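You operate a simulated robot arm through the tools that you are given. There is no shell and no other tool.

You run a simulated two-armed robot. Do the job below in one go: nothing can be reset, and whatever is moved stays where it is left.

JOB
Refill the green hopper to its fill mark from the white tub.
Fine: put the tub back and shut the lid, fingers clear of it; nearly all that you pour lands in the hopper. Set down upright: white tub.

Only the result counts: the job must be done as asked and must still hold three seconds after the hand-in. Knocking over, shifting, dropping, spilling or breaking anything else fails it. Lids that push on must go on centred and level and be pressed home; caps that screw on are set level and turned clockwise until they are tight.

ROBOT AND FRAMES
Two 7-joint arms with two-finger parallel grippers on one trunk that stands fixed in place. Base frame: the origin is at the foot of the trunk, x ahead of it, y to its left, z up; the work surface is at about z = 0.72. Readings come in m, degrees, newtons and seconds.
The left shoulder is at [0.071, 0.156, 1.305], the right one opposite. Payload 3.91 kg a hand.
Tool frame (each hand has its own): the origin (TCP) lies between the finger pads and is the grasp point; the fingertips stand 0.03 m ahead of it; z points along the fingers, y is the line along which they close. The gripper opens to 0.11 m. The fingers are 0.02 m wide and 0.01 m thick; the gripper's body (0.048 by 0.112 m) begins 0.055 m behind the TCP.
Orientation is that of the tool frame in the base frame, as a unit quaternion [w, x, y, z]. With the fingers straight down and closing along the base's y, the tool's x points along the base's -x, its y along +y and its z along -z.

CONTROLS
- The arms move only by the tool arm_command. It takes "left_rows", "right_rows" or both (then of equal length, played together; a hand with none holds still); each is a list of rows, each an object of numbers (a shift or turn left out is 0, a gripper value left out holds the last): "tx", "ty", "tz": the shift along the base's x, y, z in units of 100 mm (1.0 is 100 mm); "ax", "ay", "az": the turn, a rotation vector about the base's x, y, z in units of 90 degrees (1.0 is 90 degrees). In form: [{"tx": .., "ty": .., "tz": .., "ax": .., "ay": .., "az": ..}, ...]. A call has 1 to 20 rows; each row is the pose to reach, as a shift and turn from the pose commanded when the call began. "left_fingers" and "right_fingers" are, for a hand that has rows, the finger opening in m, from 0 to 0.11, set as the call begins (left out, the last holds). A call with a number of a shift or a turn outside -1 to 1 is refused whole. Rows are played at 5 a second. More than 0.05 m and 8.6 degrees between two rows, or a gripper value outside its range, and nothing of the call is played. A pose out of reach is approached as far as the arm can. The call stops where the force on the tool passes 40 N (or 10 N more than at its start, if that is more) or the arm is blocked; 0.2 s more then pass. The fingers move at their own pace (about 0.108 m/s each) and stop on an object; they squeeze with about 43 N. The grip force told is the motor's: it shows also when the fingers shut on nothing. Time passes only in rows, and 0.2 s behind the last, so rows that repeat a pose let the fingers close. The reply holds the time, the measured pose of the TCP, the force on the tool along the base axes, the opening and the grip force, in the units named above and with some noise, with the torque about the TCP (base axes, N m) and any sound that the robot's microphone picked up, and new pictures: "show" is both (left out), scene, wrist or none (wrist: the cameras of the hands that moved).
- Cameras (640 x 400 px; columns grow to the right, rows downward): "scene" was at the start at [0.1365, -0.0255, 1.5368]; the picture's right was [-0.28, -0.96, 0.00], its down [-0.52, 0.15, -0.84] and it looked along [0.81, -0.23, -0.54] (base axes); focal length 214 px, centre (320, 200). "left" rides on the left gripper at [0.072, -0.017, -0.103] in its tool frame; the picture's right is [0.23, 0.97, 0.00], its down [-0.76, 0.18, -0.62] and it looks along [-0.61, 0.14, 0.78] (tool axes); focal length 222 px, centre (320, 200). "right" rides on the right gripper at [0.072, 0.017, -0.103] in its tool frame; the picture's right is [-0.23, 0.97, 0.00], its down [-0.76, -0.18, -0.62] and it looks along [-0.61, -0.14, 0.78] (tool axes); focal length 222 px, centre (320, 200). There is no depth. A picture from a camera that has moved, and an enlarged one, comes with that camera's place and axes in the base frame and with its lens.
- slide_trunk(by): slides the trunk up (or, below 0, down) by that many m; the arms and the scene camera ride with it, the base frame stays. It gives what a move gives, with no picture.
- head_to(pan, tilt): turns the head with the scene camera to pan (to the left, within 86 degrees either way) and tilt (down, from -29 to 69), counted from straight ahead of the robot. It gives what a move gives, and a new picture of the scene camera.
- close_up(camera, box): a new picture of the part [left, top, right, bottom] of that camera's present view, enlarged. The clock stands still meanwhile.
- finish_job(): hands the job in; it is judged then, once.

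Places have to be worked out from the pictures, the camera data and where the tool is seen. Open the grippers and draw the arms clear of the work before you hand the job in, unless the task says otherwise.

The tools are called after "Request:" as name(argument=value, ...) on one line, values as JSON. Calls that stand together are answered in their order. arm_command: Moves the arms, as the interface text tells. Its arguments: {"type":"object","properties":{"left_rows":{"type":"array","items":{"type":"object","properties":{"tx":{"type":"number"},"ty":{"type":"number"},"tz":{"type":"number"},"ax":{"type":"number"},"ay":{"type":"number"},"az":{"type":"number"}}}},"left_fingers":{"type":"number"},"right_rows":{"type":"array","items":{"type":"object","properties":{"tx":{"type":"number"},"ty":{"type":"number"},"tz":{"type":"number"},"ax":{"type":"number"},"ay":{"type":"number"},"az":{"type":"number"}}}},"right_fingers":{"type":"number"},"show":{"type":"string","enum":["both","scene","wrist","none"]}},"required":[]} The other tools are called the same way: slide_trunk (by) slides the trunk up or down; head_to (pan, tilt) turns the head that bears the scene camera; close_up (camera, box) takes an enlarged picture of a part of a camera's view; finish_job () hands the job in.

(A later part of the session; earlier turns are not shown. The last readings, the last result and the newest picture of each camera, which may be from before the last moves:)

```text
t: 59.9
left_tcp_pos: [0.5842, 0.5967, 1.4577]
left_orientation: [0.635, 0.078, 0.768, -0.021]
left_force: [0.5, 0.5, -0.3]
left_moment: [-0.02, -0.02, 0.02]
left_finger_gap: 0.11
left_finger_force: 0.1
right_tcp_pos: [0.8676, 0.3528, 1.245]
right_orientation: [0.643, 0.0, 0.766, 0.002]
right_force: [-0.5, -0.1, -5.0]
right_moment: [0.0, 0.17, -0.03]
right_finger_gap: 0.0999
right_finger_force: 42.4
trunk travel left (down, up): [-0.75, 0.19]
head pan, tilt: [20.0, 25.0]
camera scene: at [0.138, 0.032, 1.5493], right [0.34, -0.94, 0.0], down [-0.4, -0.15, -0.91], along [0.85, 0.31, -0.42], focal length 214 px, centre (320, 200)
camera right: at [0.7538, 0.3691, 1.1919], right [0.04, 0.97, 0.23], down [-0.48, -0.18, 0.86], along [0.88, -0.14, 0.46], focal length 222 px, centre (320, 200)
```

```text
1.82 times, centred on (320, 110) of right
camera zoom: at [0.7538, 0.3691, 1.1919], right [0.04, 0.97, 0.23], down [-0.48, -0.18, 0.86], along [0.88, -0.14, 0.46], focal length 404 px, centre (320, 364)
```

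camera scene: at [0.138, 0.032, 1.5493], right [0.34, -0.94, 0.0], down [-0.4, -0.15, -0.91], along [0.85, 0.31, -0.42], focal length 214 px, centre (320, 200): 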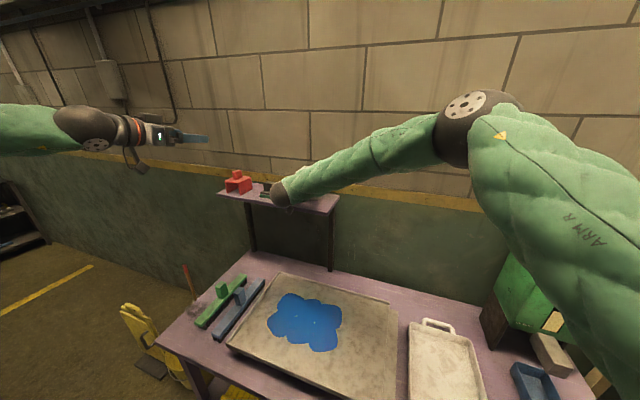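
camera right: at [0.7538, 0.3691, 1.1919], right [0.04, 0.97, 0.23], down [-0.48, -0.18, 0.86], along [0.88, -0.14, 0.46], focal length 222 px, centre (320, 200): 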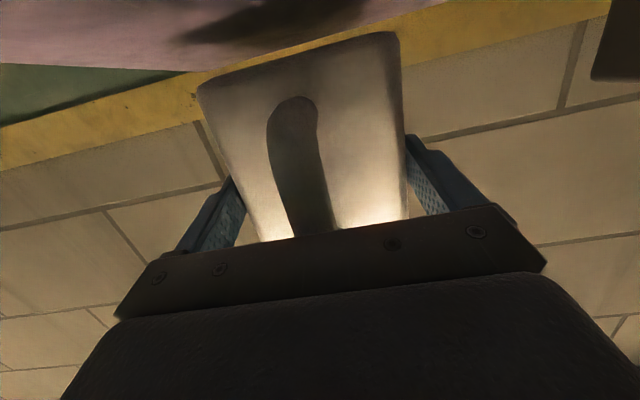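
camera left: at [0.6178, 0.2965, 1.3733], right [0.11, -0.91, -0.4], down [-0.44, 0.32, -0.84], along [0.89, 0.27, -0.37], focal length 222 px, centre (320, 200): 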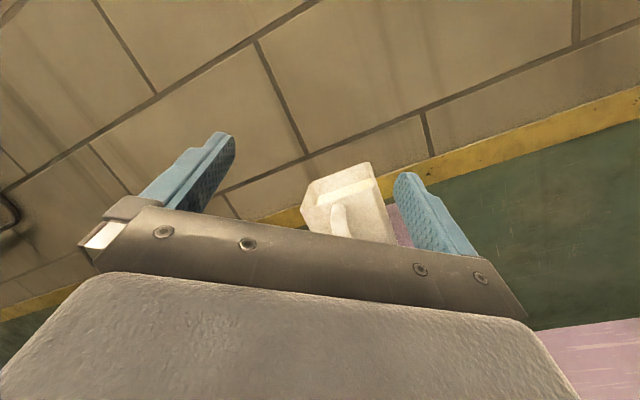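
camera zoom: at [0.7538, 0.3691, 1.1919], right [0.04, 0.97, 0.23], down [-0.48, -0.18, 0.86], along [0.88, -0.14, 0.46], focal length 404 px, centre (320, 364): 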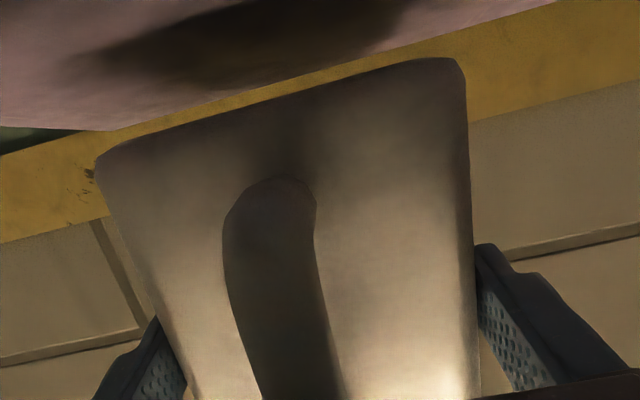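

The tub came up cleanly; it weighs about 0.5 kg (5 N) and is steady. I raise it, draw it off the shelf, and carry it level toward the hopper.

Request:
arm_command(right_rows=[{"tz": 0.2}, {"tz": 0.45}, {"tz": 0.7, "tx": -0.15}, {"tz": 0.85, "tx": -0.4}, {"tz": 0.9, "tx": -0.7}, {"tz": 0.9, "tx": -0.95}, {"tz": 0.9, "tx": -1.0}], show="none")

Request:
arm_command(right_rows=[{"ty": -0.2}, {"ty": -0.5}, {"ty": -0.8}, {"ty": -1.0}], show="none")

Request:
arm_command(right_rows=[{"ty": -0.3}, {"ty": -0.6}, {"ty": -0.85}, {"ty": -1.0}], show="both")

```text
t: 61.5
left_tcp_pos: [0.5852, 0.5969, 1.4579]
left_orientation: [0.635, 0.08, 0.768, -0.023]
left_force: [-0.3, 0.3, 0.2]
left_moment: [0.0, -0.02, -0.03]
left_finger_gap: 0.1099
left_finger_force: 0.1
right_tcp_pos: [0.7667, 0.3514, 1.3341]
right_orientation: [0.643, -0.001, 0.766, 0.002]
right_force: [0.0, -0.3, -6.1]
right_moment: [0.04, 0.21, 0.03]
right_finger_gap: 0.0997
right_finger_force: 42.6
trunk travel left (down, up): [-0.75, 0.19]
head pan, tilt: [20.0, 25.0]
```

```text
t: 62.5
left_tcp_pos: [0.5837, 0.5962, 1.4596]
left_orientation: [0.636, 0.078, 0.767, -0.021]
left_force: [0.0, 0.1, -0.5]
left_moment: [-0.01, 0.03, 0.0]
left_finger_gap: 0.11
left_finger_force: 0.1
right_tcp_pos: [0.769, 0.2519, 1.3354]
right_orientation: [0.643, 0.0, 0.766, 0.002]
right_force: [-0.3, -0.2, -5.3]
right_moment: [0.0, 0.18, 0.01]
right_finger_gap: 0.0998
right_finger_force: 42.5
trunk travel left (down, up): [-0.75, 0.19]
head pan, tilt: [20.0, 25.0]
```

```text
t: 63.5
left_tcp_pos: [0.584, 0.5944, 1.4595]
left_orientation: [0.635, 0.079, 0.768, -0.021]
left_force: [-0.6, -0.4, 1.2]
left_moment: [-0.01, 0.01, 0.0]
left_finger_gap: 0.1101
left_finger_force: 0.0
right_tcp_pos: [0.7696, 0.15, 1.336]
right_orientation: [0.643, 0.001, 0.766, 0.001]
right_force: [0.2, -0.4, -6.0]
right_moment: [0.01, 0.2, 0.0]
right_finger_gap: 0.1
right_finger_force: 42.9
trunk travel left (down, up): [-0.75, 0.19]
head pan, tilt: [20.0, 25.0]
camera scene: at [0.1379, 0.0302, 1.5494], right [0.34, -0.94, 0.0], down [-0.4, -0.14, -0.91], along [0.85, 0.31, -0.42], focal length 214 px, centre (320, 200)
camera right: at [0.6547, 0.1675, 1.2815], right [0.04, 0.97, 0.23], down [-0.48, -0.18, 0.86], along [0.88, -0.14, 0.46], focal length 222 px, centre (320, 200)
```

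scene: 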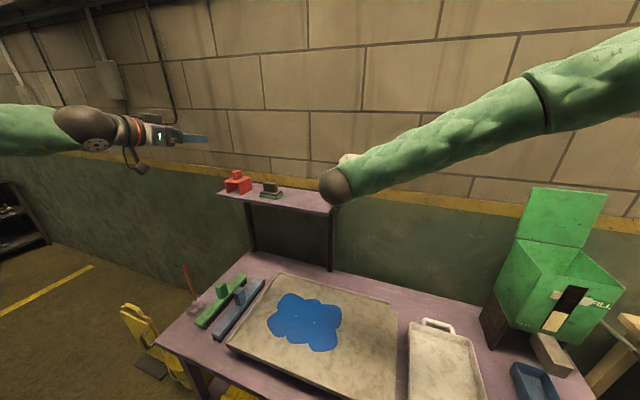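
right: 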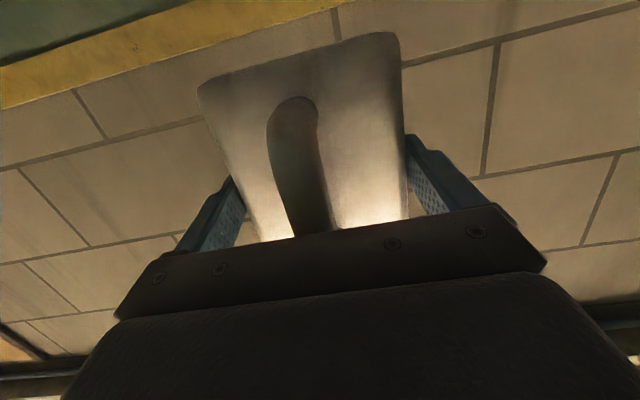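

The tub is riding level and steady (about 5.7 N). I carry it on in even steps to y ≈ -0.43 in front of the hopper and turn the head back toward it.

Request:
arm_command(right_rows=[{"ty": -0.3}, {"ty": -0.6}, {"ty": -0.85}, {"ty": -1.0}], show="none")

Request:
arm_command(right_rows=[{"ty": -0.3}, {"ty": -0.6}, {"ty": -0.85}, {"ty": -1.0}], show="none")

Request:
arm_command(right_rows=[{"ty": -0.3}, {"ty": -0.6}, {"ty": -0.85}, {"ty": -1.0}], show="none")

Request:
arm_command(right_rows=[{"ty": -0.3}, {"ty": -0.6}, {"ty": -0.85}, {"ty": -1.0}], show="none")

Request:
arm_command(right_rows=[{"ty": -0.3}, {"ty": -0.6}, {"ty": -0.85}, {"ty": -1.0}], show="none")

Request:
head_to(pan=-30, tilt=30)

```text
t: 64.5
left_tcp_pos: [0.584, 0.5949, 1.4591]
left_orientation: [0.636, 0.079, 0.767, -0.021]
left_force: [-1.2, 0.1, 0.1]
left_moment: [-0.02, 0.02, 0.0]
left_finger_gap: 0.11
left_finger_force: 0.0
right_tcp_pos: [0.7713, 0.051, 1.3354]
right_orientation: [0.644, 0.0, 0.765, 0.003]
right_force: [-0.2, 0.6, -5.2]
right_moment: [-0.03, 0.15, 0.01]
right_finger_gap: 0.0996
right_finger_force: 43.3
trunk travel left (down, up): [-0.75, 0.19]
head pan, tilt: [20.0, 25.0]
```

```text
t: 65.5
left_tcp_pos: [0.5841, 0.5946, 1.4604]
left_orientation: [0.636, 0.079, 0.767, -0.021]
left_force: [-0.2, -1.5, 0.0]
left_moment: [0.04, 0.01, 0.03]
left_finger_gap: 0.1097
left_finger_force: 0.1
right_tcp_pos: [0.7704, -0.0479, 1.3352]
right_orientation: [0.642, 0.002, 0.766, 0.001]
right_force: [-0.1, -0.5, -5.5]
right_moment: [-0.01, 0.16, 0.0]
right_finger_gap: 0.1
right_finger_force: 43.1
trunk travel left (down, up): [-0.75, 0.19]
head pan, tilt: [20.0, 25.0]
```

```text
t: 66.5
left_tcp_pos: [0.5848, 0.5934, 1.4594]
left_orientation: [0.635, 0.079, 0.768, -0.02]
left_force: [0.3, -0.1, 0.0]
left_moment: [0.0, -0.02, 0.03]
left_finger_gap: 0.11
left_finger_force: 0.1
right_tcp_pos: [0.7675, -0.1499, 1.3366]
right_orientation: [0.643, 0.002, 0.766, 0.001]
right_force: [0.0, -0.8, -5.1]
right_moment: [-0.01, 0.16, -0.01]
right_finger_gap: 0.0999
right_finger_force: 43.2
trunk travel left (down, up): [-0.75, 0.19]
head pan, tilt: [20.0, 25.0]
```

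```text
t: 67.5
left_tcp_pos: [0.5833, 0.5943, 1.4604]
left_orientation: [0.635, 0.08, 0.768, -0.021]
left_force: [0.5, 0.7, 0.4]
left_moment: [-0.01, -0.02, 0.01]
left_finger_gap: 0.1101
left_finger_force: 0.1
right_tcp_pos: [0.7688, -0.2496, 1.3353]
right_orientation: [0.643, 0.0, 0.766, 0.002]
right_force: [-0.7, 0.2, -5.5]
right_moment: [0.02, 0.18, -0.01]
right_finger_gap: 0.0999
right_finger_force: 43.0
trunk travel left (down, up): [-0.75, 0.19]
head pan, tilt: [20.0, 25.0]
```

```text
t: 68.5
left_tcp_pos: [0.5837, 0.5938, 1.4594]
left_orientation: [0.635, 0.08, 0.768, -0.022]
left_force: [0.3, -0.4, 0.2]
left_moment: [-0.03, 0.01, 0.05]
left_finger_gap: 0.1102
left_finger_force: 0.1
right_tcp_pos: [0.7678, -0.3507, 1.3354]
right_orientation: [0.643, 0.0, 0.766, 0.002]
right_force: [0.0, -0.5, -5.9]
right_moment: [0.04, 0.14, 0.01]
right_finger_gap: 0.0997
right_finger_force: 43.3
trunk travel left (down, up): [-0.75, 0.19]
head pan, tilt: [20.0, 25.0]
```

```text
t: 69.7
left_tcp_pos: [0.5844, 0.5952, 1.4593]
left_orientation: [0.636, 0.08, 0.767, -0.023]
left_force: [-0.2, 0.1, -0.7]
left_moment: [-0.02, -0.01, -0.02]
left_finger_gap: 0.1101
left_finger_force: 0.1
right_tcp_pos: [0.7697, -0.3487, 1.3364]
right_orientation: [0.643, 0.001, 0.765, 0.001]
right_force: [0.3, -0.3, -5.6]
right_moment: [0.02, 0.19, 0.03]
right_finger_gap: 0.1
right_finger_force: 42.8
trunk travel left (down, up): [-0.75, 0.19]
head pan, tilt: [-30.0, 30.0]
camera scene: at [0.1295, -0.0459, 1.5414], right [-0.5, -0.87, 0.0], down [-0.43, 0.25, -0.87], along [0.75, -0.43, -0.5], focal length 214 px, centre (320, 200)
```

scene: 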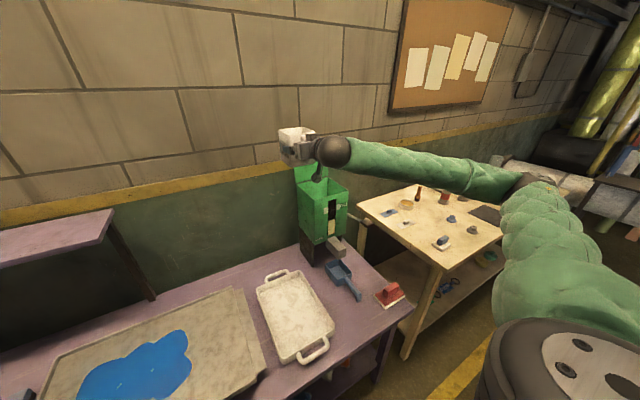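

The tub is just left of the hopper and the gauge is still visible under the arm. I move it over the hopper mouth (TCP about [0.813, -0.437]) and then lower it to pouring height.

Request:
arm_command(right_rows=[{"ty": -0.25, "tx": 0.1}, {"ty": -0.5, "tx": 0.2}, {"ty": -0.75, "tx": 0.35}, {"ty": -0.88, "tx": 0.44}, {"ty": -0.88, "tx": 0.44}], show="none")

Request:
arm_command(right_rows=[{"tz": -0.25}, {"tz": -0.5}, {"tz": -0.75}, {"tz": -0.98}, {"tz": -0.98}], show="both")

Request:
close_up(camera="scene", box=[250, 110, 410, 250])

```text
t: 70.9
left_tcp_pos: [0.5845, 0.5964, 1.4591]
left_orientation: [0.636, 0.079, 0.768, -0.022]
left_force: [1.3, -0.8, 0.1]
left_moment: [0.03, 0.0, -0.01]
left_finger_gap: 0.1102
left_finger_force: 0.1
right_tcp_pos: [0.8118, -0.4361, 1.336]
right_orientation: [0.642, 0.001, 0.767, 0.001]
right_force: [1.4, 0.9, -5.6]
right_moment: [0.01, 0.17, 0.02]
right_finger_gap: 0.0998
right_finger_force: 42.6
trunk travel left (down, up): [-0.75, 0.19]
head pan, tilt: [-30.0, 30.0]
```

```text
t: 72.1
left_tcp_pos: [0.5837, 0.5948, 1.46]
left_orientation: [0.635, 0.08, 0.768, -0.022]
left_force: [-0.3, -0.7, -0.4]
left_moment: [-0.01, 0.0, 0.0]
left_finger_gap: 0.1099
left_finger_force: 0.1
right_tcp_pos: [0.8112, -0.4368, 1.2374]
right_orientation: [0.643, 0.001, 0.766, 0.002]
right_force: [-0.3, -0.9, -4.6]
right_moment: [0.01, 0.15, -0.01]
right_finger_gap: 0.0995
right_finger_force: 43.1
trunk travel left (down, up): [-0.75, 0.19]
head pan, tilt: [-30.0, 30.0]
camera scene: at [0.129, -0.0461, 1.5414], right [-0.5, -0.87, 0.0], down [-0.43, 0.25, -0.87], along [0.75, -0.43, -0.5], focal length 214 px, centre (320, 200)
camera right: at [0.6967, -0.4202, 1.1837], right [0.04, 0.97, 0.23], down [-0.48, -0.18, 0.86], along [0.88, -0.14, 0.46], focal length 222 px, centre (320, 200)
```

scene: 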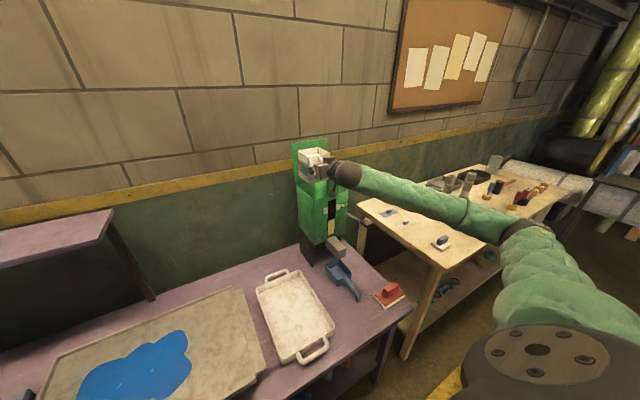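
right: 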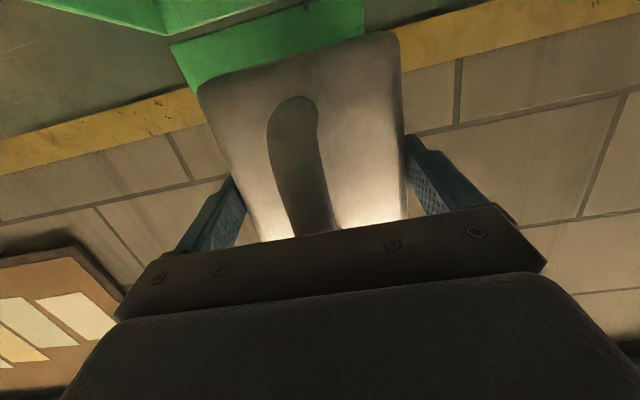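

```text
2.86 times, centred on (330, 180) of scene
camera zoom: at [0.129, -0.0461, 1.5414], right [-0.5, -0.87, 0.0], down [-0.43, 0.25, -0.87], along [0.75, -0.43, -0.5], focal length 613 px, centre (291, 257)
```

zoom: 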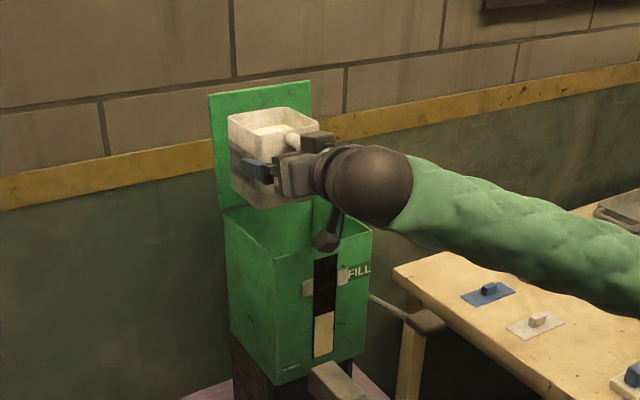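

The tub is over the hopper mouth and the gauge stays visible under the hand. I begin tilting toward -y, first to 30°, and look.

Request:
arm_command(right_rows=[{"ax": 0.055}, {"ax": 0.11}, {"ax": 0.165}, {"ax": 0.22}, {"ax": 0.275}, {"ax": 0.333}], show="none")

Request:
close_up(camera="scene", box=[250, 110, 410, 250])

```text
t: 73.5
left_tcp_pos: [0.584, 0.5954, 1.4606]
left_orientation: [0.636, 0.08, 0.767, -0.022]
left_force: [0.1, -0.6, -0.1]
left_moment: [0.0, 0.04, -0.01]
left_finger_gap: 0.1099
left_finger_force: 0.1
right_tcp_pos: [0.8124, -0.4369, 1.2383]
right_orientation: [0.621, 0.168, 0.739, 0.2]
right_force: [0.2, 0.1, -4.9]
right_moment: [-0.05, 0.17, 0.0]
right_finger_gap: 0.0999
right_finger_force: 42.5
trunk travel left (down, up): [-0.75, 0.19]
head pan, tilt: [-30.0, 30.0]
```

```text
2.86 times, centred on (330, 180) of scene
camera zoom: at [0.1296, -0.0461, 1.5413], right [-0.5, -0.87, 0.0], down [-0.43, 0.25, -0.87], along [0.75, -0.43, -0.5], focal length 613 px, centre (291, 257)
```

zoom: 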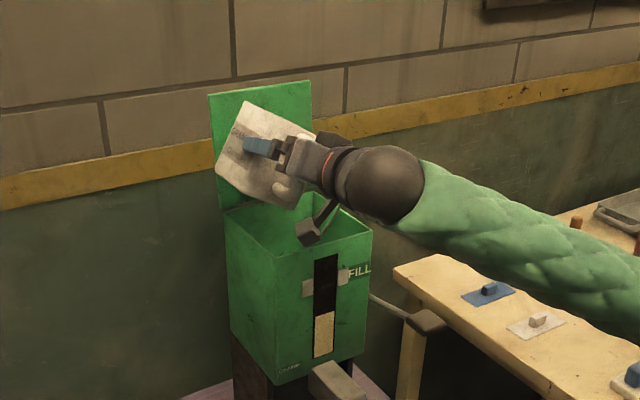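

At 30° nothing has spilled and the gauge is unchanged. I continue to about 54° in small steps and check the gauge.

Request:
arm_command(right_rows=[{"ax": 0.045}, {"ax": 0.09}, {"ax": 0.135}, {"ax": 0.18}, {"ax": 0.225}, {"ax": 0.267}, {"ax": 0.267}], show="none")

Request:
close_up(camera="scene", box=[250, 110, 410, 250])

```text
t: 75.1
left_tcp_pos: [0.5841, 0.5951, 1.4589]
left_orientation: [0.635, 0.079, 0.768, -0.021]
left_force: [0.0, -0.2, -0.1]
left_moment: [-0.02, -0.04, 0.0]
left_finger_gap: 0.1101
left_finger_force: 0.0
right_tcp_pos: [0.812, -0.4372, 1.2384]
right_orientation: [0.572, 0.294, 0.682, 0.349]
right_force: [0.1, -0.6, -4.6]
right_moment: [-0.04, 0.17, 0.0]
right_finger_gap: 0.1001
right_finger_force: 42.5
trunk travel left (down, up): [-0.75, 0.19]
head pan, tilt: [-30.0, 30.0]
```

```text
2.86 times, centred on (330, 180) of scene
camera zoom: at [0.1293, -0.046, 1.5414], right [-0.5, -0.87, 0.0], down [-0.43, 0.25, -0.87], along [0.75, -0.43, -0.5], focal length 613 px, centre (291, 257)
```

zoom: 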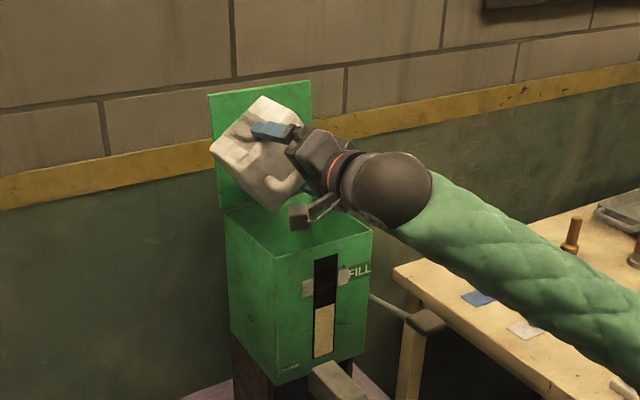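

The tan level rose slightly, so flow has begun at about 54°. I tilt a little more and use a tighter close-up on the gauge.

Request:
arm_command(right_rows=[{"ax": 0.03}, {"ax": 0.06}, {"ax": 0.09}, {"ax": 0.09}], show="none")

Request:
close_up(camera="scene", box=[305, 185, 369, 235])

Request:
close_up(camera="scene", box=[270, 120, 380, 200])

```text
t: 76.1
left_tcp_pos: [0.5843, 0.5947, 1.4601]
left_orientation: [0.636, 0.08, 0.767, -0.022]
left_force: [0.3, 0.0, 0.6]
left_moment: [0.04, -0.01, 0.03]
left_finger_gap: 0.1099
left_finger_force: 0.1
right_tcp_pos: [0.8123, -0.4364, 1.2384]
right_orientation: [0.55, 0.333, 0.655, 0.397]
right_force: [-0.7, 0.0, -5.6]
right_moment: [-0.06, 0.18, 0.0]
right_finger_gap: 0.0997
right_finger_force: 43.0
trunk travel left (down, up): [-0.75, 0.19]
head pan, tilt: [-30.0, 30.0]
```

```text
8.00 times, centred on (337, 210) of scene
camera zoom: at [0.1294, -0.046, 1.5414], right [-0.5, -0.87, 0.0], down [-0.43, 0.25, -0.87], along [0.75, -0.43, -0.5], focal length 1716 px, centre (184, 120)
```

zoom: 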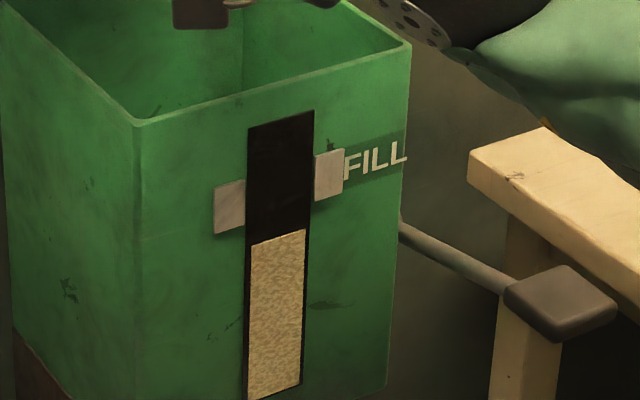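

```text
5.00 times, centred on (325, 160) of scene
camera zoom: at [0.1294, -0.046, 1.5414], right [-0.5, -0.87, 0.0], down [-0.43, 0.25, -0.87], along [0.75, -0.43, -0.5], focal length 1072 px, centre (295, 400)
```

zoom: 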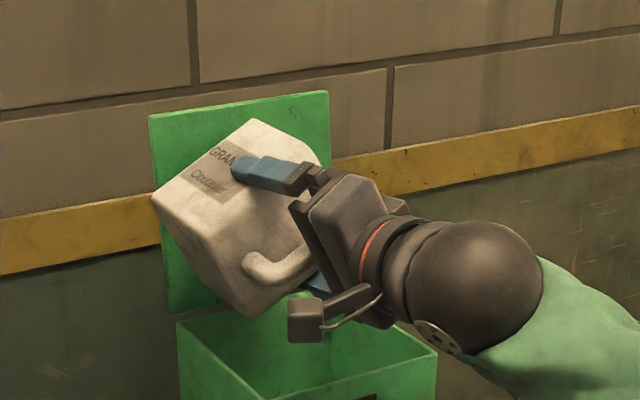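

The 8x gauge view is clear: the tan top is at about row 240 and the centre of the FILL tabs is about row 191 at the window's middle. I tilt another few degrees and pause.

Request:
arm_command(right_rows=[{"ax": 0.03}, {"ax": 0.055}, {"ax": 0.055}, {"ax": 0.055}], show="none")

Request:
close_up(camera="scene", box=[305, 185, 369, 235])

```text
t: 77.1
left_tcp_pos: [0.5836, 0.5955, 1.4588]
left_orientation: [0.635, 0.08, 0.768, -0.022]
left_force: [0.6, 0.3, 0.1]
left_moment: [-0.01, -0.02, 0.0]
left_finger_gap: 0.11
left_finger_force: 0.1
right_tcp_pos: [0.8127, -0.4364, 1.2385]
right_orientation: [0.535, 0.356, 0.638, 0.425]
right_force: [0.2, -0.4, -5.8]
right_moment: [-0.09, 0.17, -0.03]
right_finger_gap: 0.0999
right_finger_force: 42.7
trunk travel left (down, up): [-0.75, 0.19]
head pan, tilt: [-30.0, 30.0]
```

```text
8.00 times, centred on (337, 210) of scene
camera zoom: at [0.1294, -0.0459, 1.5414], right [-0.5, -0.87, 0.0], down [-0.43, 0.25, -0.87], along [0.75, -0.43, -0.5], focal length 1716 px, centre (184, 120)
```

zoom: 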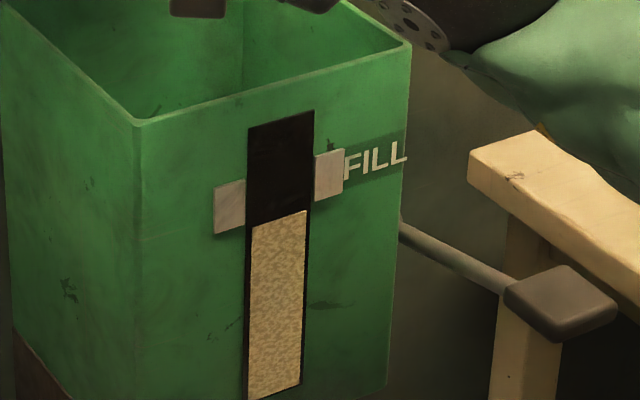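

The level rose to about row 219. I hold still for a moment to see whether it is still flowing at this tilt (about 66°).

Request:
arm_command(right_rows=[{}, {}, {}], show="none")

Request:
close_up(camera="scene", box=[305, 185, 369, 235])

```text
t: 77.9
left_tcp_pos: [0.5849, 0.596, 1.4592]
left_orientation: [0.635, 0.08, 0.768, -0.023]
left_force: [-0.2, 0.4, -0.6]
left_moment: [0.01, 0.0, 0.0]
left_finger_gap: 0.11
left_finger_force: 0.1
right_tcp_pos: [0.812, -0.4365, 1.2373]
right_orientation: [0.535, 0.355, 0.638, 0.425]
right_force: [-0.3, 0.2, -5.7]
right_moment: [-0.11, 0.17, 0.0]
right_finger_gap: 0.0998
right_finger_force: 42.8
trunk travel left (down, up): [-0.75, 0.19]
head pan, tilt: [-30.0, 30.0]
```

```text
8.00 times, centred on (337, 210) of scene
camera zoom: at [0.1294, -0.0459, 1.5414], right [-0.5, -0.87, 0.0], down [-0.43, 0.25, -0.87], along [0.75, -0.43, -0.5], focal length 1716 px, centre (184, 120)
```

zoom: 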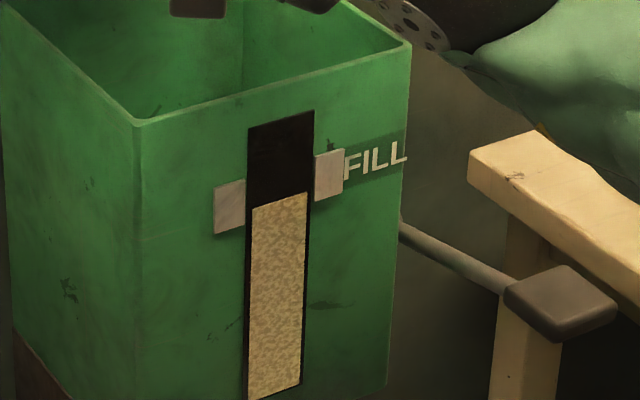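

It kept flowing to about row 200, close to the mark (191). I tilt back now so the remaining flow tapers off, then re-check.

Request:
arm_command(right_rows=[{"ax": -0.09}, {"ax": -0.18}, {"ax": -0.27}, {"ax": -0.35}], show="none")

Request:
close_up(camera="scene", box=[305, 185, 369, 235])

```text
t: 78.9
left_tcp_pos: [0.5837, 0.5948, 1.4588]
left_orientation: [0.636, 0.079, 0.768, -0.021]
left_force: [-0.2, 0.0, 0.0]
left_moment: [-0.03, -0.01, -0.01]
left_finger_gap: 0.11
left_finger_force: 0.0
right_tcp_pos: [0.8131, -0.4358, 1.2391]
right_orientation: [0.612, 0.196, 0.729, 0.235]
right_force: [-0.9, 0.5, -4.5]
right_moment: [-0.05, 0.19, 0.03]
right_finger_gap: 0.0999
right_finger_force: 42.4
trunk travel left (down, up): [-0.75, 0.19]
head pan, tilt: [-30.0, 30.0]
```

```text
8.00 times, centred on (337, 210) of scene
camera zoom: at [0.1292, -0.0458, 1.5414], right [-0.5, -0.87, 0.0], down [-0.43, 0.25, -0.87], along [0.75, -0.43, -0.5], focal length 1716 px, centre (184, 120)
```

zoom: 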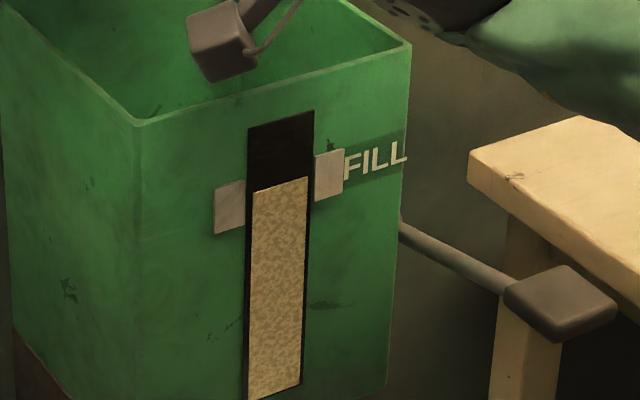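

The level now reads about row 185, right between the FILL tabs. I return the tub fully upright and confirm the level has settled.

Request:
arm_command(right_rows=[{"ax": -0.08}, {"ax": -0.16}, {"ax": -0.24}, {"ax": -0.32}, {"ax": -0.394}, {"ax": -0.394}], show="both")

Request:
close_up(camera="scene", box=[305, 185, 369, 235])

Request:
close_up(camera="scene", box=[250, 120, 390, 260])

```text
t: 80.3
left_tcp_pos: [0.5841, 0.5951, 1.4598]
left_orientation: [0.635, 0.08, 0.768, -0.022]
left_force: [0.1, 0.4, -0.5]
left_moment: [0.01, 0.01, -0.05]
left_finger_gap: 0.1098
left_finger_force: 0.0
right_tcp_pos: [0.8121, -0.4367, 1.2379]
right_orientation: [0.643, 0.002, 0.766, 0.001]
right_force: [-0.3, -0.2, -5.1]
right_moment: [-0.02, 0.18, -0.03]
right_finger_gap: 0.1
right_finger_force: 42.7
trunk travel left (down, up): [-0.75, 0.19]
head pan, tilt: [-30.0, 30.0]
camera scene: at [0.1294, -0.0461, 1.5414], right [-0.5, -0.87, 0.0], down [-0.43, 0.25, -0.87], along [0.75, -0.43, -0.5], focal length 214 px, centre (320, 200)
camera right: at [0.6973, -0.4195, 1.1844], right [0.04, 0.97, 0.23], down [-0.48, -0.18, 0.86], along [0.88, -0.14, 0.46], focal length 222 px, centre (320, 200)
```

scene: 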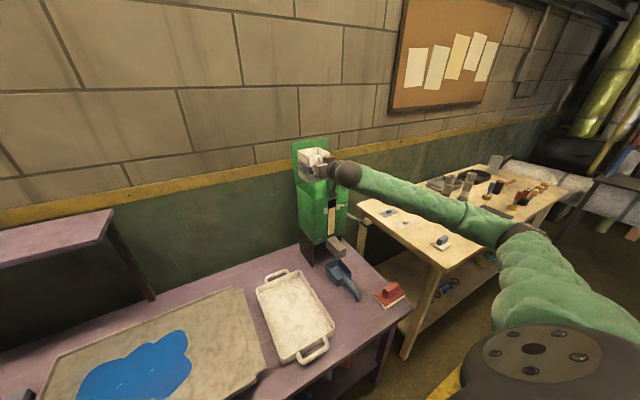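
right: 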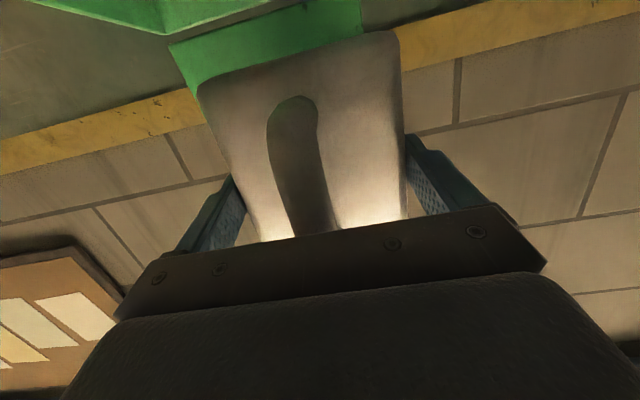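

```text
8.00 times, centred on (337, 210) of scene
camera zoom: at [0.1294, -0.0461, 1.5414], right [-0.5, -0.87, 0.0], down [-0.43, 0.25, -0.87], along [0.75, -0.43, -0.5], focal length 1716 px, centre (184, 120)
```

zoom: 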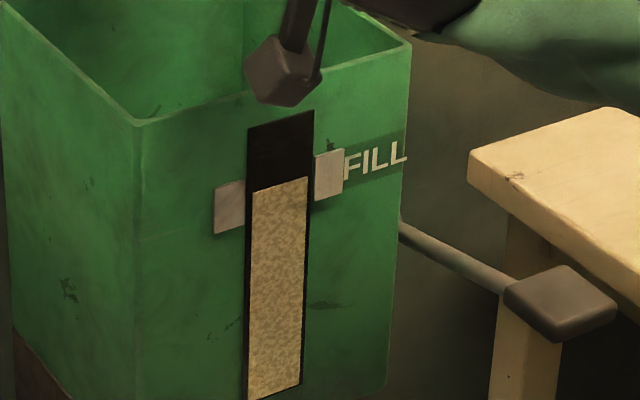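

```text
2.86 times, centred on (320, 190) of scene
camera zoom: at [0.1294, -0.0461, 1.5414], right [-0.5, -0.87, 0.0], down [-0.43, 0.25, -0.87], along [0.75, -0.43, -0.5], focal length 613 px, centre (320, 229)
```

zoom: 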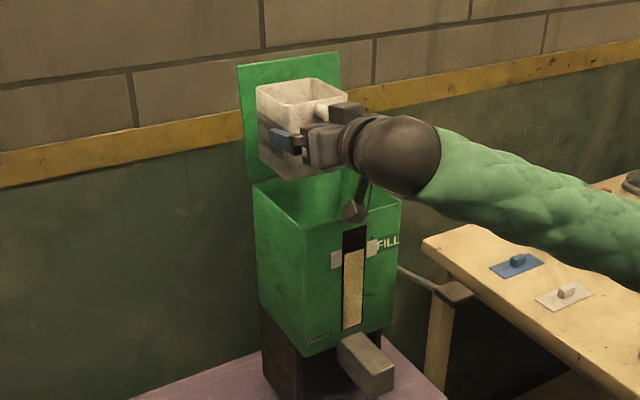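

The level is steady between the FILL tabs and nothing is seen on the table around the hopper. I retrace the path: lift, draw back, and carry the tub level toward the shelf.

Request:
arm_command(right_rows=[{"tz": 0.25}, {"tz": 0.5}, {"tz": 0.75}, {"tz": 0.98}], show="none")

Request:
arm_command(right_rows=[{"tx": -0.15, "ty": 0.2}, {"tx": -0.3, "ty": 0.45}, {"tx": -0.4, "ty": 0.7}, {"tx": -0.44, "ty": 0.88}], show="none")

Request:
arm_command(right_rows=[{"ty": 0.3}, {"ty": 0.6}, {"ty": 0.85}, {"ty": 1.0}], show="none")

Request:
arm_command(right_rows=[{"ty": 0.3}, {"ty": 0.6}, {"ty": 0.85}, {"ty": 1.0}], show="none")

Request:
arm_command(right_rows=[{"ty": 0.3}, {"ty": 0.6}, {"ty": 0.85}, {"ty": 1.0}], show="scene")

Request:
close_up(camera="scene", box=[270, 140, 390, 290])

```text
t: 81.3
left_tcp_pos: [0.5832, 0.5962, 1.4593]
left_orientation: [0.636, 0.08, 0.767, -0.023]
left_force: [-0.4, 0.3, 0.0]
left_moment: [0.02, 0.02, 0.0]
left_finger_gap: 0.1099
left_finger_force: 0.1
right_tcp_pos: [0.8121, -0.4376, 1.3365]
right_orientation: [0.643, 0.002, 0.766, 0.001]
right_force: [-0.2, -0.1, -6.1]
right_moment: [0.01, 0.19, 0.0]
right_finger_gap: 0.0998
right_finger_force: 42.8
trunk travel left (down, up): [-0.75, 0.19]
head pan, tilt: [-30.0, 30.0]
```

```text
t: 82.3
left_tcp_pos: [0.584, 0.5968, 1.4586]
left_orientation: [0.636, 0.078, 0.767, -0.021]
left_force: [0.6, -1.1, -0.2]
left_moment: [-0.01, 0.01, 0.01]
left_finger_gap: 0.1099
left_finger_force: 0.1
right_tcp_pos: [0.7696, -0.3451, 1.3349]
right_orientation: [0.643, 0.002, 0.766, 0.001]
right_force: [0.6, -0.6, -6.6]
right_moment: [0.04, 0.2, 0.0]
right_finger_gap: 0.1
right_finger_force: 43.0
trunk travel left (down, up): [-0.75, 0.19]
head pan, tilt: [-30.0, 30.0]
```

```text
t: 83.3
left_tcp_pos: [0.5859, 0.5971, 1.4584]
left_orientation: [0.636, 0.079, 0.767, -0.022]
left_force: [0.4, 0.3, -0.5]
left_moment: [0.0, 0.02, 0.04]
left_finger_gap: 0.1099
left_finger_force: 0.0
right_tcp_pos: [0.7681, -0.2466, 1.3356]
right_orientation: [0.642, 0.001, 0.766, 0.002]
right_force: [0.5, 0.3, -6.4]
right_moment: [0.02, 0.2, 0.0]
right_finger_gap: 0.0999
right_finger_force: 43.1
trunk travel left (down, up): [-0.75, 0.19]
head pan, tilt: [-30.0, 30.0]
```

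```text
t: 84.3
left_tcp_pos: [0.5851, 0.596, 1.4592]
left_orientation: [0.636, 0.079, 0.768, -0.022]
left_force: [-0.9, 0.3, -0.8]
left_moment: [-0.01, 0.0, 0.01]
left_finger_gap: 0.1102
left_finger_force: 0.1
right_tcp_pos: [0.7659, -0.1463, 1.3362]
right_orientation: [0.642, 0.0, 0.767, 0.003]
right_force: [0.3, 0.3, -5.4]
right_moment: [0.02, 0.14, -0.01]
right_finger_gap: 0.0994
right_finger_force: 43.1
trunk travel left (down, up): [-0.75, 0.19]
head pan, tilt: [-30.0, 30.0]
```

```text
t: 85.3
left_tcp_pos: [0.5852, 0.5966, 1.4581]
left_orientation: [0.635, 0.079, 0.768, -0.022]
left_force: [0.0, -0.3, -1.0]
left_moment: [-0.02, 0.0, -0.03]
left_finger_gap: 0.1099
left_finger_force: 0.1
right_tcp_pos: [0.7673, -0.0478, 1.3355]
right_orientation: [0.643, 0.002, 0.766, 0.001]
right_force: [-0.6, 0.4, -6.0]
right_moment: [0.03, 0.19, 0.0]
right_finger_gap: 0.0999
right_finger_force: 43.5
trunk travel left (down, up): [-0.75, 0.19]
head pan, tilt: [-30.0, 30.0]
camera scene: at [0.1297, -0.0444, 1.5414], right [-0.5, -0.87, 0.0], down [-0.43, 0.25, -0.87], along [0.75, -0.43, -0.5], focal length 214 px, centre (320, 200)
```

scene: 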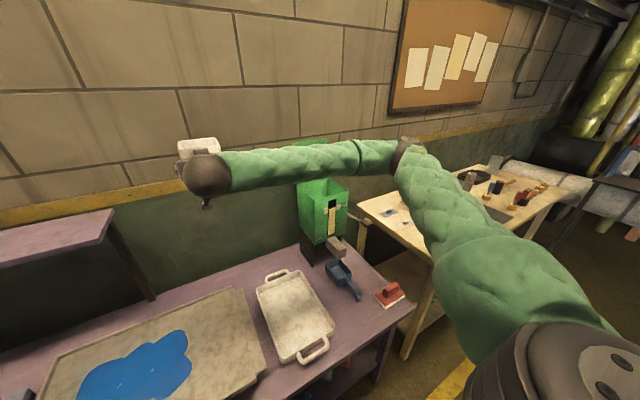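

```text
2.67 times, centred on (330, 215) of scene
camera zoom: at [0.1297, -0.0444, 1.5414], right [-0.5, -0.87, 0.0], down [-0.43, 0.25, -0.87], along [0.75, -0.43, -0.5], focal length 572 px, centre (293, 160)
```

zoom: 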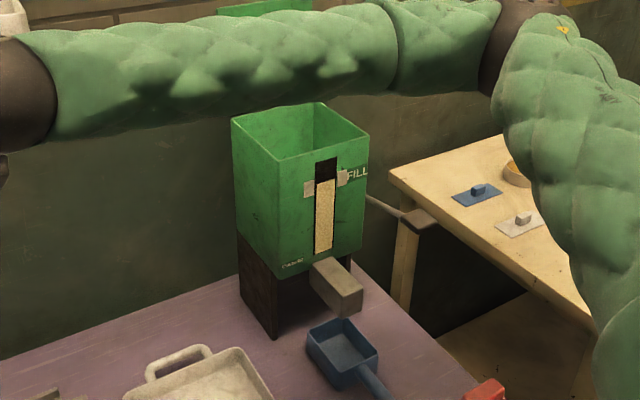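

The hopper is at its mark with a clean table. I continue carrying the tub back to in front of the shelf.

Request:
arm_command(right_rows=[{"ty": 0.3}, {"ty": 0.6}, {"ty": 0.85}, {"ty": 1.0}], show="none")

Request:
arm_command(right_rows=[{"ty": 0.3}, {"ty": 0.6}, {"ty": 0.85}, {"ty": 1.0}], show="none")

Request:
arm_command(right_rows=[{"ty": 0.3}, {"ty": 0.6}, {"ty": 0.85}, {"ty": 1.0}], show="none")

Request:
arm_command(right_rows=[{"ty": 0.3}, {"ty": 0.6}, {"ty": 0.85}, {"ty": 1.0}, {"ty": 1.0}], show="wrist")

Request:
head_to(pan=20, tilt=25)

```text
t: 86.3
left_tcp_pos: [0.5852, 0.5975, 1.4588]
left_orientation: [0.635, 0.079, 0.768, -0.023]
left_force: [0.1, -0.4, -0.1]
left_moment: [0.0, 0.01, 0.0]
left_finger_gap: 0.1101
left_finger_force: 0.1
right_tcp_pos: [0.768, 0.051, 1.3354]
right_orientation: [0.643, 0.001, 0.766, 0.001]
right_force: [0.4, 0.5, -5.4]
right_moment: [0.0, 0.18, 0.0]
right_finger_gap: 0.0998
right_finger_force: 43.0
trunk travel left (down, up): [-0.75, 0.19]
head pan, tilt: [-30.0, 30.0]
```

```text
t: 87.3
left_tcp_pos: [0.5848, 0.5963, 1.4583]
left_orientation: [0.636, 0.079, 0.767, -0.023]
left_force: [0.2, 0.4, 0.5]
left_moment: [-0.01, 0.03, 0.04]
left_finger_gap: 0.1098
left_finger_force: 0.0
right_tcp_pos: [0.7694, 0.1528, 1.3374]
right_orientation: [0.642, 0.001, 0.767, 0.001]
right_force: [0.0, 0.4, -5.6]
right_moment: [0.01, 0.22, -0.01]
right_finger_gap: 0.1001
right_finger_force: 42.8
trunk travel left (down, up): [-0.75, 0.19]
head pan, tilt: [-30.0, 30.0]
```

```text
t: 88.3
left_tcp_pos: [0.5833, 0.5981, 1.4589]
left_orientation: [0.636, 0.079, 0.767, -0.023]
left_force: [-0.1, 0.3, -0.9]
left_moment: [-0.03, -0.01, -0.01]
left_finger_gap: 0.11
left_finger_force: 0.1
right_tcp_pos: [0.7695, 0.2535, 1.3371]
right_orientation: [0.643, 0.001, 0.766, 0.001]
right_force: [-0.1, 0.4, -5.4]
right_moment: [0.0, 0.16, -0.01]
right_finger_gap: 0.0997
right_finger_force: 43.2
trunk travel left (down, up): [-0.75, 0.19]
head pan, tilt: [-30.0, 30.0]
```

```text
t: 89.5
left_tcp_pos: [0.5855, 0.5963, 1.46]
left_orientation: [0.635, 0.08, 0.768, -0.023]
left_force: [-0.3, -0.3, 0.4]
left_moment: [0.0, 0.03, 0.0]
left_finger_gap: 0.1102
left_finger_force: 0.1
right_tcp_pos: [0.7678, 0.3521, 1.3351]
right_orientation: [0.643, 0.001, 0.766, 0.002]
right_force: [0.1, 0.0, -5.4]
right_moment: [0.01, 0.21, 0.0]
right_finger_gap: 0.0998
right_finger_force: 42.7
trunk travel left (down, up): [-0.75, 0.19]
head pan, tilt: [-30.0, 30.0]
camera right: at [0.6538, 0.369, 1.2821], right [0.04, 0.97, 0.23], down [-0.48, -0.18, 0.86], along [0.88, -0.14, 0.46], focal length 222 px, centre (320, 200)
```

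right: 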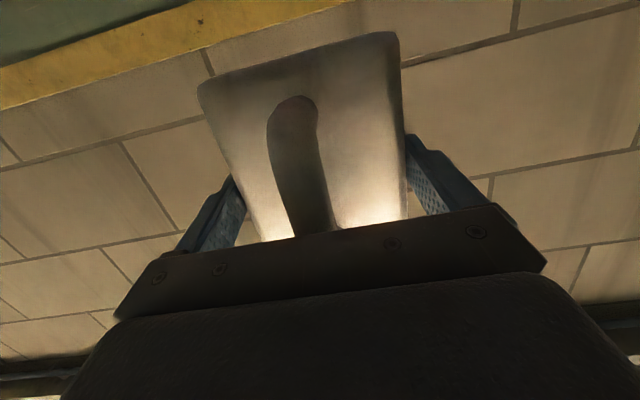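

```text
t: 90.7
left_tcp_pos: [0.5851, 0.5953, 1.4583]
left_orientation: [0.635, 0.079, 0.768, -0.022]
left_force: [0.3, -0.3, -0.4]
left_moment: [-0.02, -0.04, -0.04]
left_finger_gap: 0.1099
left_finger_force: 0.0
right_tcp_pos: [0.768, 0.3523, 1.3349]
right_orientation: [0.643, 0.001, 0.765, 0.002]
right_force: [0.1, 0.0, -5.0]
right_moment: [0.0, 0.23, 0.0]
right_finger_gap: 0.0998
right_finger_force: 42.9
trunk travel left (down, up): [-0.75, 0.19]
head pan, tilt: [20.0, 25.0]
camera scene: at [0.1379, 0.0315, 1.5493], right [0.34, -0.94, 0.0], down [-0.4, -0.14, -0.91], along [0.85, 0.31, -0.42], focal length 214 px, centre (320, 200)
```

scene: 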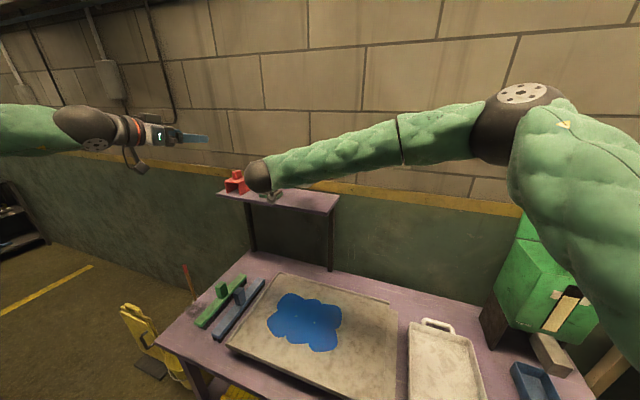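

The tub is still held exactly as gripped. I move it back over its old spot, stopping about 20 mm above the shelf.

Request:
arm_command(right_rows=[{"tx": 0.25}, {"tx": 0.5}, {"tx": 0.75, "tz": -0.05}, {"tx": 0.95, "tz": -0.2}, {"tx": 1.0, "tz": -0.45}, {"tx": 1.0, "tz": -0.7}, {"tx": 1.0, "tz": -0.9}, {"tx": 1.0, "tz": -0.9}], show="wrist")

```text
t: 92.5
left_tcp_pos: [0.5841, 0.596, 1.4592]
left_orientation: [0.636, 0.079, 0.768, -0.022]
left_force: [-0.2, 0.2, 0.0]
left_moment: [-0.01, 0.0, 0.02]
left_finger_gap: 0.11
left_finger_force: 0.1
right_tcp_pos: [0.8693, 0.3529, 1.2447]
right_orientation: [0.643, 0.001, 0.766, 0.002]
right_force: [-0.1, 0.4, -5.3]
right_moment: [0.02, 0.17, -0.01]
right_finger_gap: 0.0998
right_finger_force: 43.4
trunk travel left (down, up): [-0.75, 0.19]
head pan, tilt: [20.0, 25.0]
camera right: at [0.7541, 0.3695, 1.191], right [0.04, 0.97, 0.23], down [-0.48, -0.18, 0.86], along [0.88, -0.14, 0.46], focal length 222 px, centre (320, 200)
```

right: 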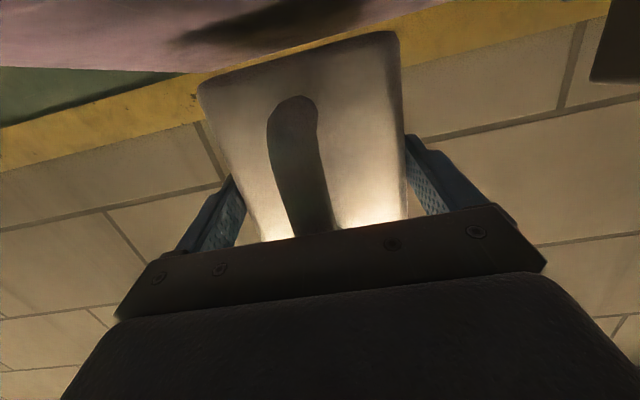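

The view matches the one just after lift-off. I lower 19 mm gently and read the contact force before releasing.

Request:
arm_command(right_rows=[{"tz": -0.07}, {"tz": -0.13}, {"tz": -0.17}, {"tz": -0.195}, {"tz": -0.195}], show="wrist")

```text
t: 93.7
left_tcp_pos: [0.5847, 0.5958, 1.4589]
left_orientation: [0.636, 0.078, 0.768, -0.021]
left_force: [-0.1, -0.1, 0.1]
left_moment: [0.02, -0.02, 0.02]
left_finger_gap: 0.11
left_finger_force: 0.0
right_tcp_pos: [0.8678, 0.3539, 1.2273]
right_orientation: [0.644, 0.001, 0.765, 0.002]
right_force: [0.9, 1.2, -0.7]
right_moment: [-0.25, -0.42, 0.06]
right_finger_gap: 0.0998
right_finger_force: 43.1
trunk travel left (down, up): [-0.75, 0.19]
head pan, tilt: [20.0, 25.0]
camera right: at [0.7536, 0.3698, 1.1731], right [0.04, 0.97, 0.23], down [-0.48, -0.18, 0.86], along [0.88, -0.14, 0.46], focal length 222 px, centre (320, 200)
```

right: 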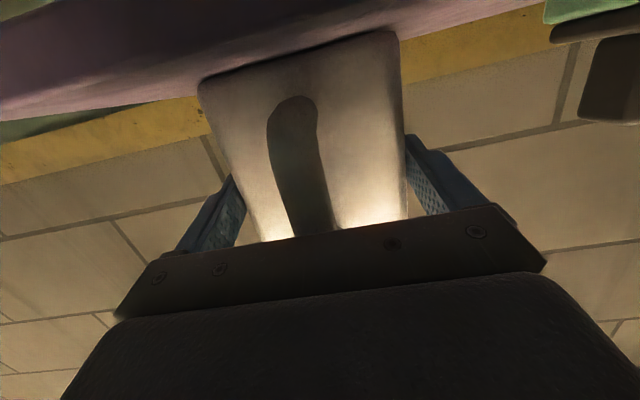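

The shelf now carries the weight (load gone from 5.3 N to under 1 N). I open the fingers.

Request:
arm_command(right_rows=[{}, {}, {}], right_fingers=0.11, show="wrist")

```text
t: 94.5
left_tcp_pos: [0.5849, 0.5959, 1.4594]
left_orientation: [0.636, 0.08, 0.767, -0.023]
left_force: [-0.2, 0.5, 0.0]
left_moment: [0.01, -0.03, -0.03]
left_finger_gap: 0.11
left_finger_force: 0.0
right_tcp_pos: [0.8678, 0.3544, 1.2277]
right_orientation: [0.643, 0.002, 0.766, 0.001]
right_force: [0.1, 0.1, 0.3]
right_moment: [0.0, 0.0, 0.0]
right_finger_gap: 0.11
right_finger_force: 0.1
trunk travel left (down, up): [-0.75, 0.19]
head pan, tilt: [20.0, 25.0]
camera right: at [0.7532, 0.3699, 1.1729], right [0.04, 0.97, 0.23], down [-0.48, -0.18, 0.86], along [0.88, -0.14, 0.46], focal length 222 px, centre (320, 200)
```

right: 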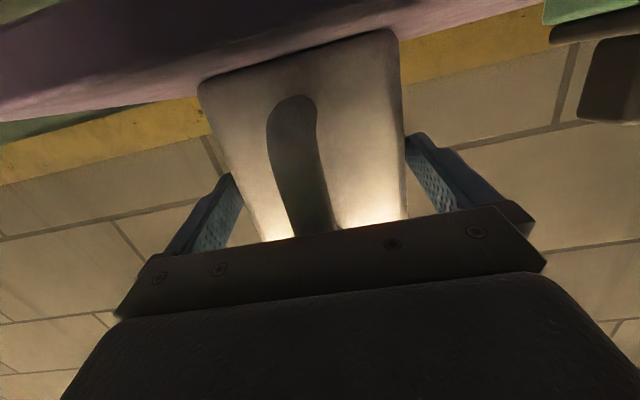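

The fingers are clear on both sides and the tub rests on the shelf. I back straight out along -x.

Request:
arm_command(right_rows=[{"tx": -0.1, "ty": -0.015}, {"tx": -0.25, "ty": -0.015}, {"tx": -0.4, "ty": -0.015}, {"tx": -0.7, "ty": -0.015}, {"tx": -1.0, "ty": -0.015}], show="wrist")

Request:
arm_command(right_rows=[{"tz": 0.35}, {"tz": 0.7}, {"tz": 1.0}], show="none")

Request:
arm_command(right_rows=[{"tz": 0.3, "ty": -0.2}, {"tz": 0.5, "ty": -0.5}, {"tz": 0.5, "ty": -0.8}, {"tz": 0.5, "ty": -1.0}], show="scene")

```text
t: 95.7
left_tcp_pos: [0.5832, 0.5963, 1.4593]
left_orientation: [0.636, 0.079, 0.767, -0.022]
left_force: [-0.2, 0.4, -1.2]
left_moment: [0.0, 0.01, -0.01]
left_finger_gap: 0.1101
left_finger_force: 0.1
right_tcp_pos: [0.7673, 0.3499, 1.2261]
right_orientation: [0.643, 0.001, 0.766, 0.003]
right_force: [-0.6, 0.1, -0.5]
right_moment: [0.01, 0.01, -0.01]
right_finger_gap: 0.1099
right_finger_force: 0.1
trunk travel left (down, up): [-0.75, 0.19]
head pan, tilt: [20.0, 25.0]
camera right: at [0.6526, 0.3674, 1.173], right [0.04, 0.97, 0.23], down [-0.48, -0.18, 0.86], along [0.88, -0.14, 0.46], focal length 222 px, centre (320, 200)
```

right: 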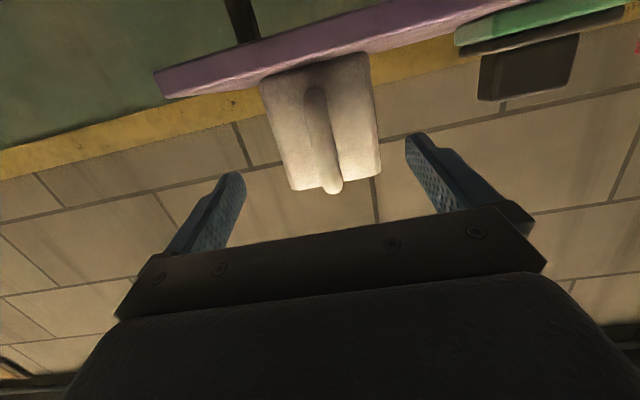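

```text
t: 96.5
left_tcp_pos: [0.5835, 0.5962, 1.4589]
left_orientation: [0.637, 0.078, 0.767, -0.022]
left_force: [0.0, 0.2, 0.5]
left_moment: [-0.03, -0.04, -0.01]
left_finger_gap: 0.1101
left_finger_force: 0.1
right_tcp_pos: [0.7657, 0.3506, 1.3272]
right_orientation: [0.642, 0.002, 0.767, 0.001]
right_force: [0.3, 0.5, -0.1]
right_moment: [0.03, 0.03, -0.02]
right_finger_gap: 0.1103
right_finger_force: 0.1
trunk travel left (down, up): [-0.75, 0.19]
head pan, tilt: [20.0, 25.0]
```

```text
t: 97.5
left_tcp_pos: [0.5839, 0.5953, 1.4597]
left_orientation: [0.635, 0.08, 0.768, -0.021]
left_force: [0.0, 0.6, 0.2]
left_moment: [-0.01, 0.0, -0.02]
left_finger_gap: 0.1101
left_finger_force: 0.1
right_tcp_pos: [0.7665, 0.2485, 1.378]
right_orientation: [0.643, 0.001, 0.766, 0.003]
right_force: [-0.1, -0.1, -0.3]
right_moment: [-0.01, -0.03, 0.01]
right_finger_gap: 0.1098
right_finger_force: 0.0
trunk travel left (down, up): [-0.75, 0.19]
head pan, tilt: [20.0, 25.0]
camera scene: at [0.137, 0.0303, 1.5494], right [0.34, -0.94, 0.0], down [-0.4, -0.14, -0.91], along [0.85, 0.31, -0.42], focal length 214 px, centre (320, 200)
```

scene: 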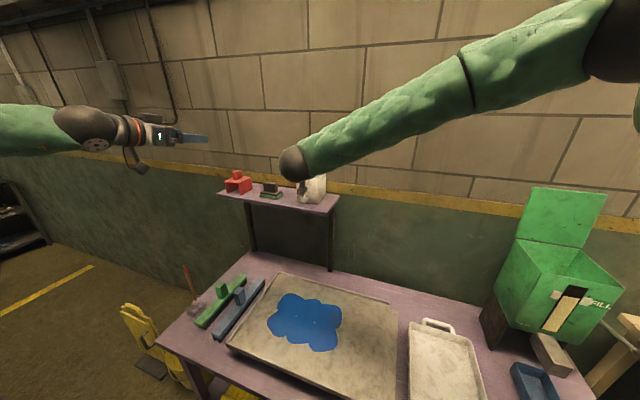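

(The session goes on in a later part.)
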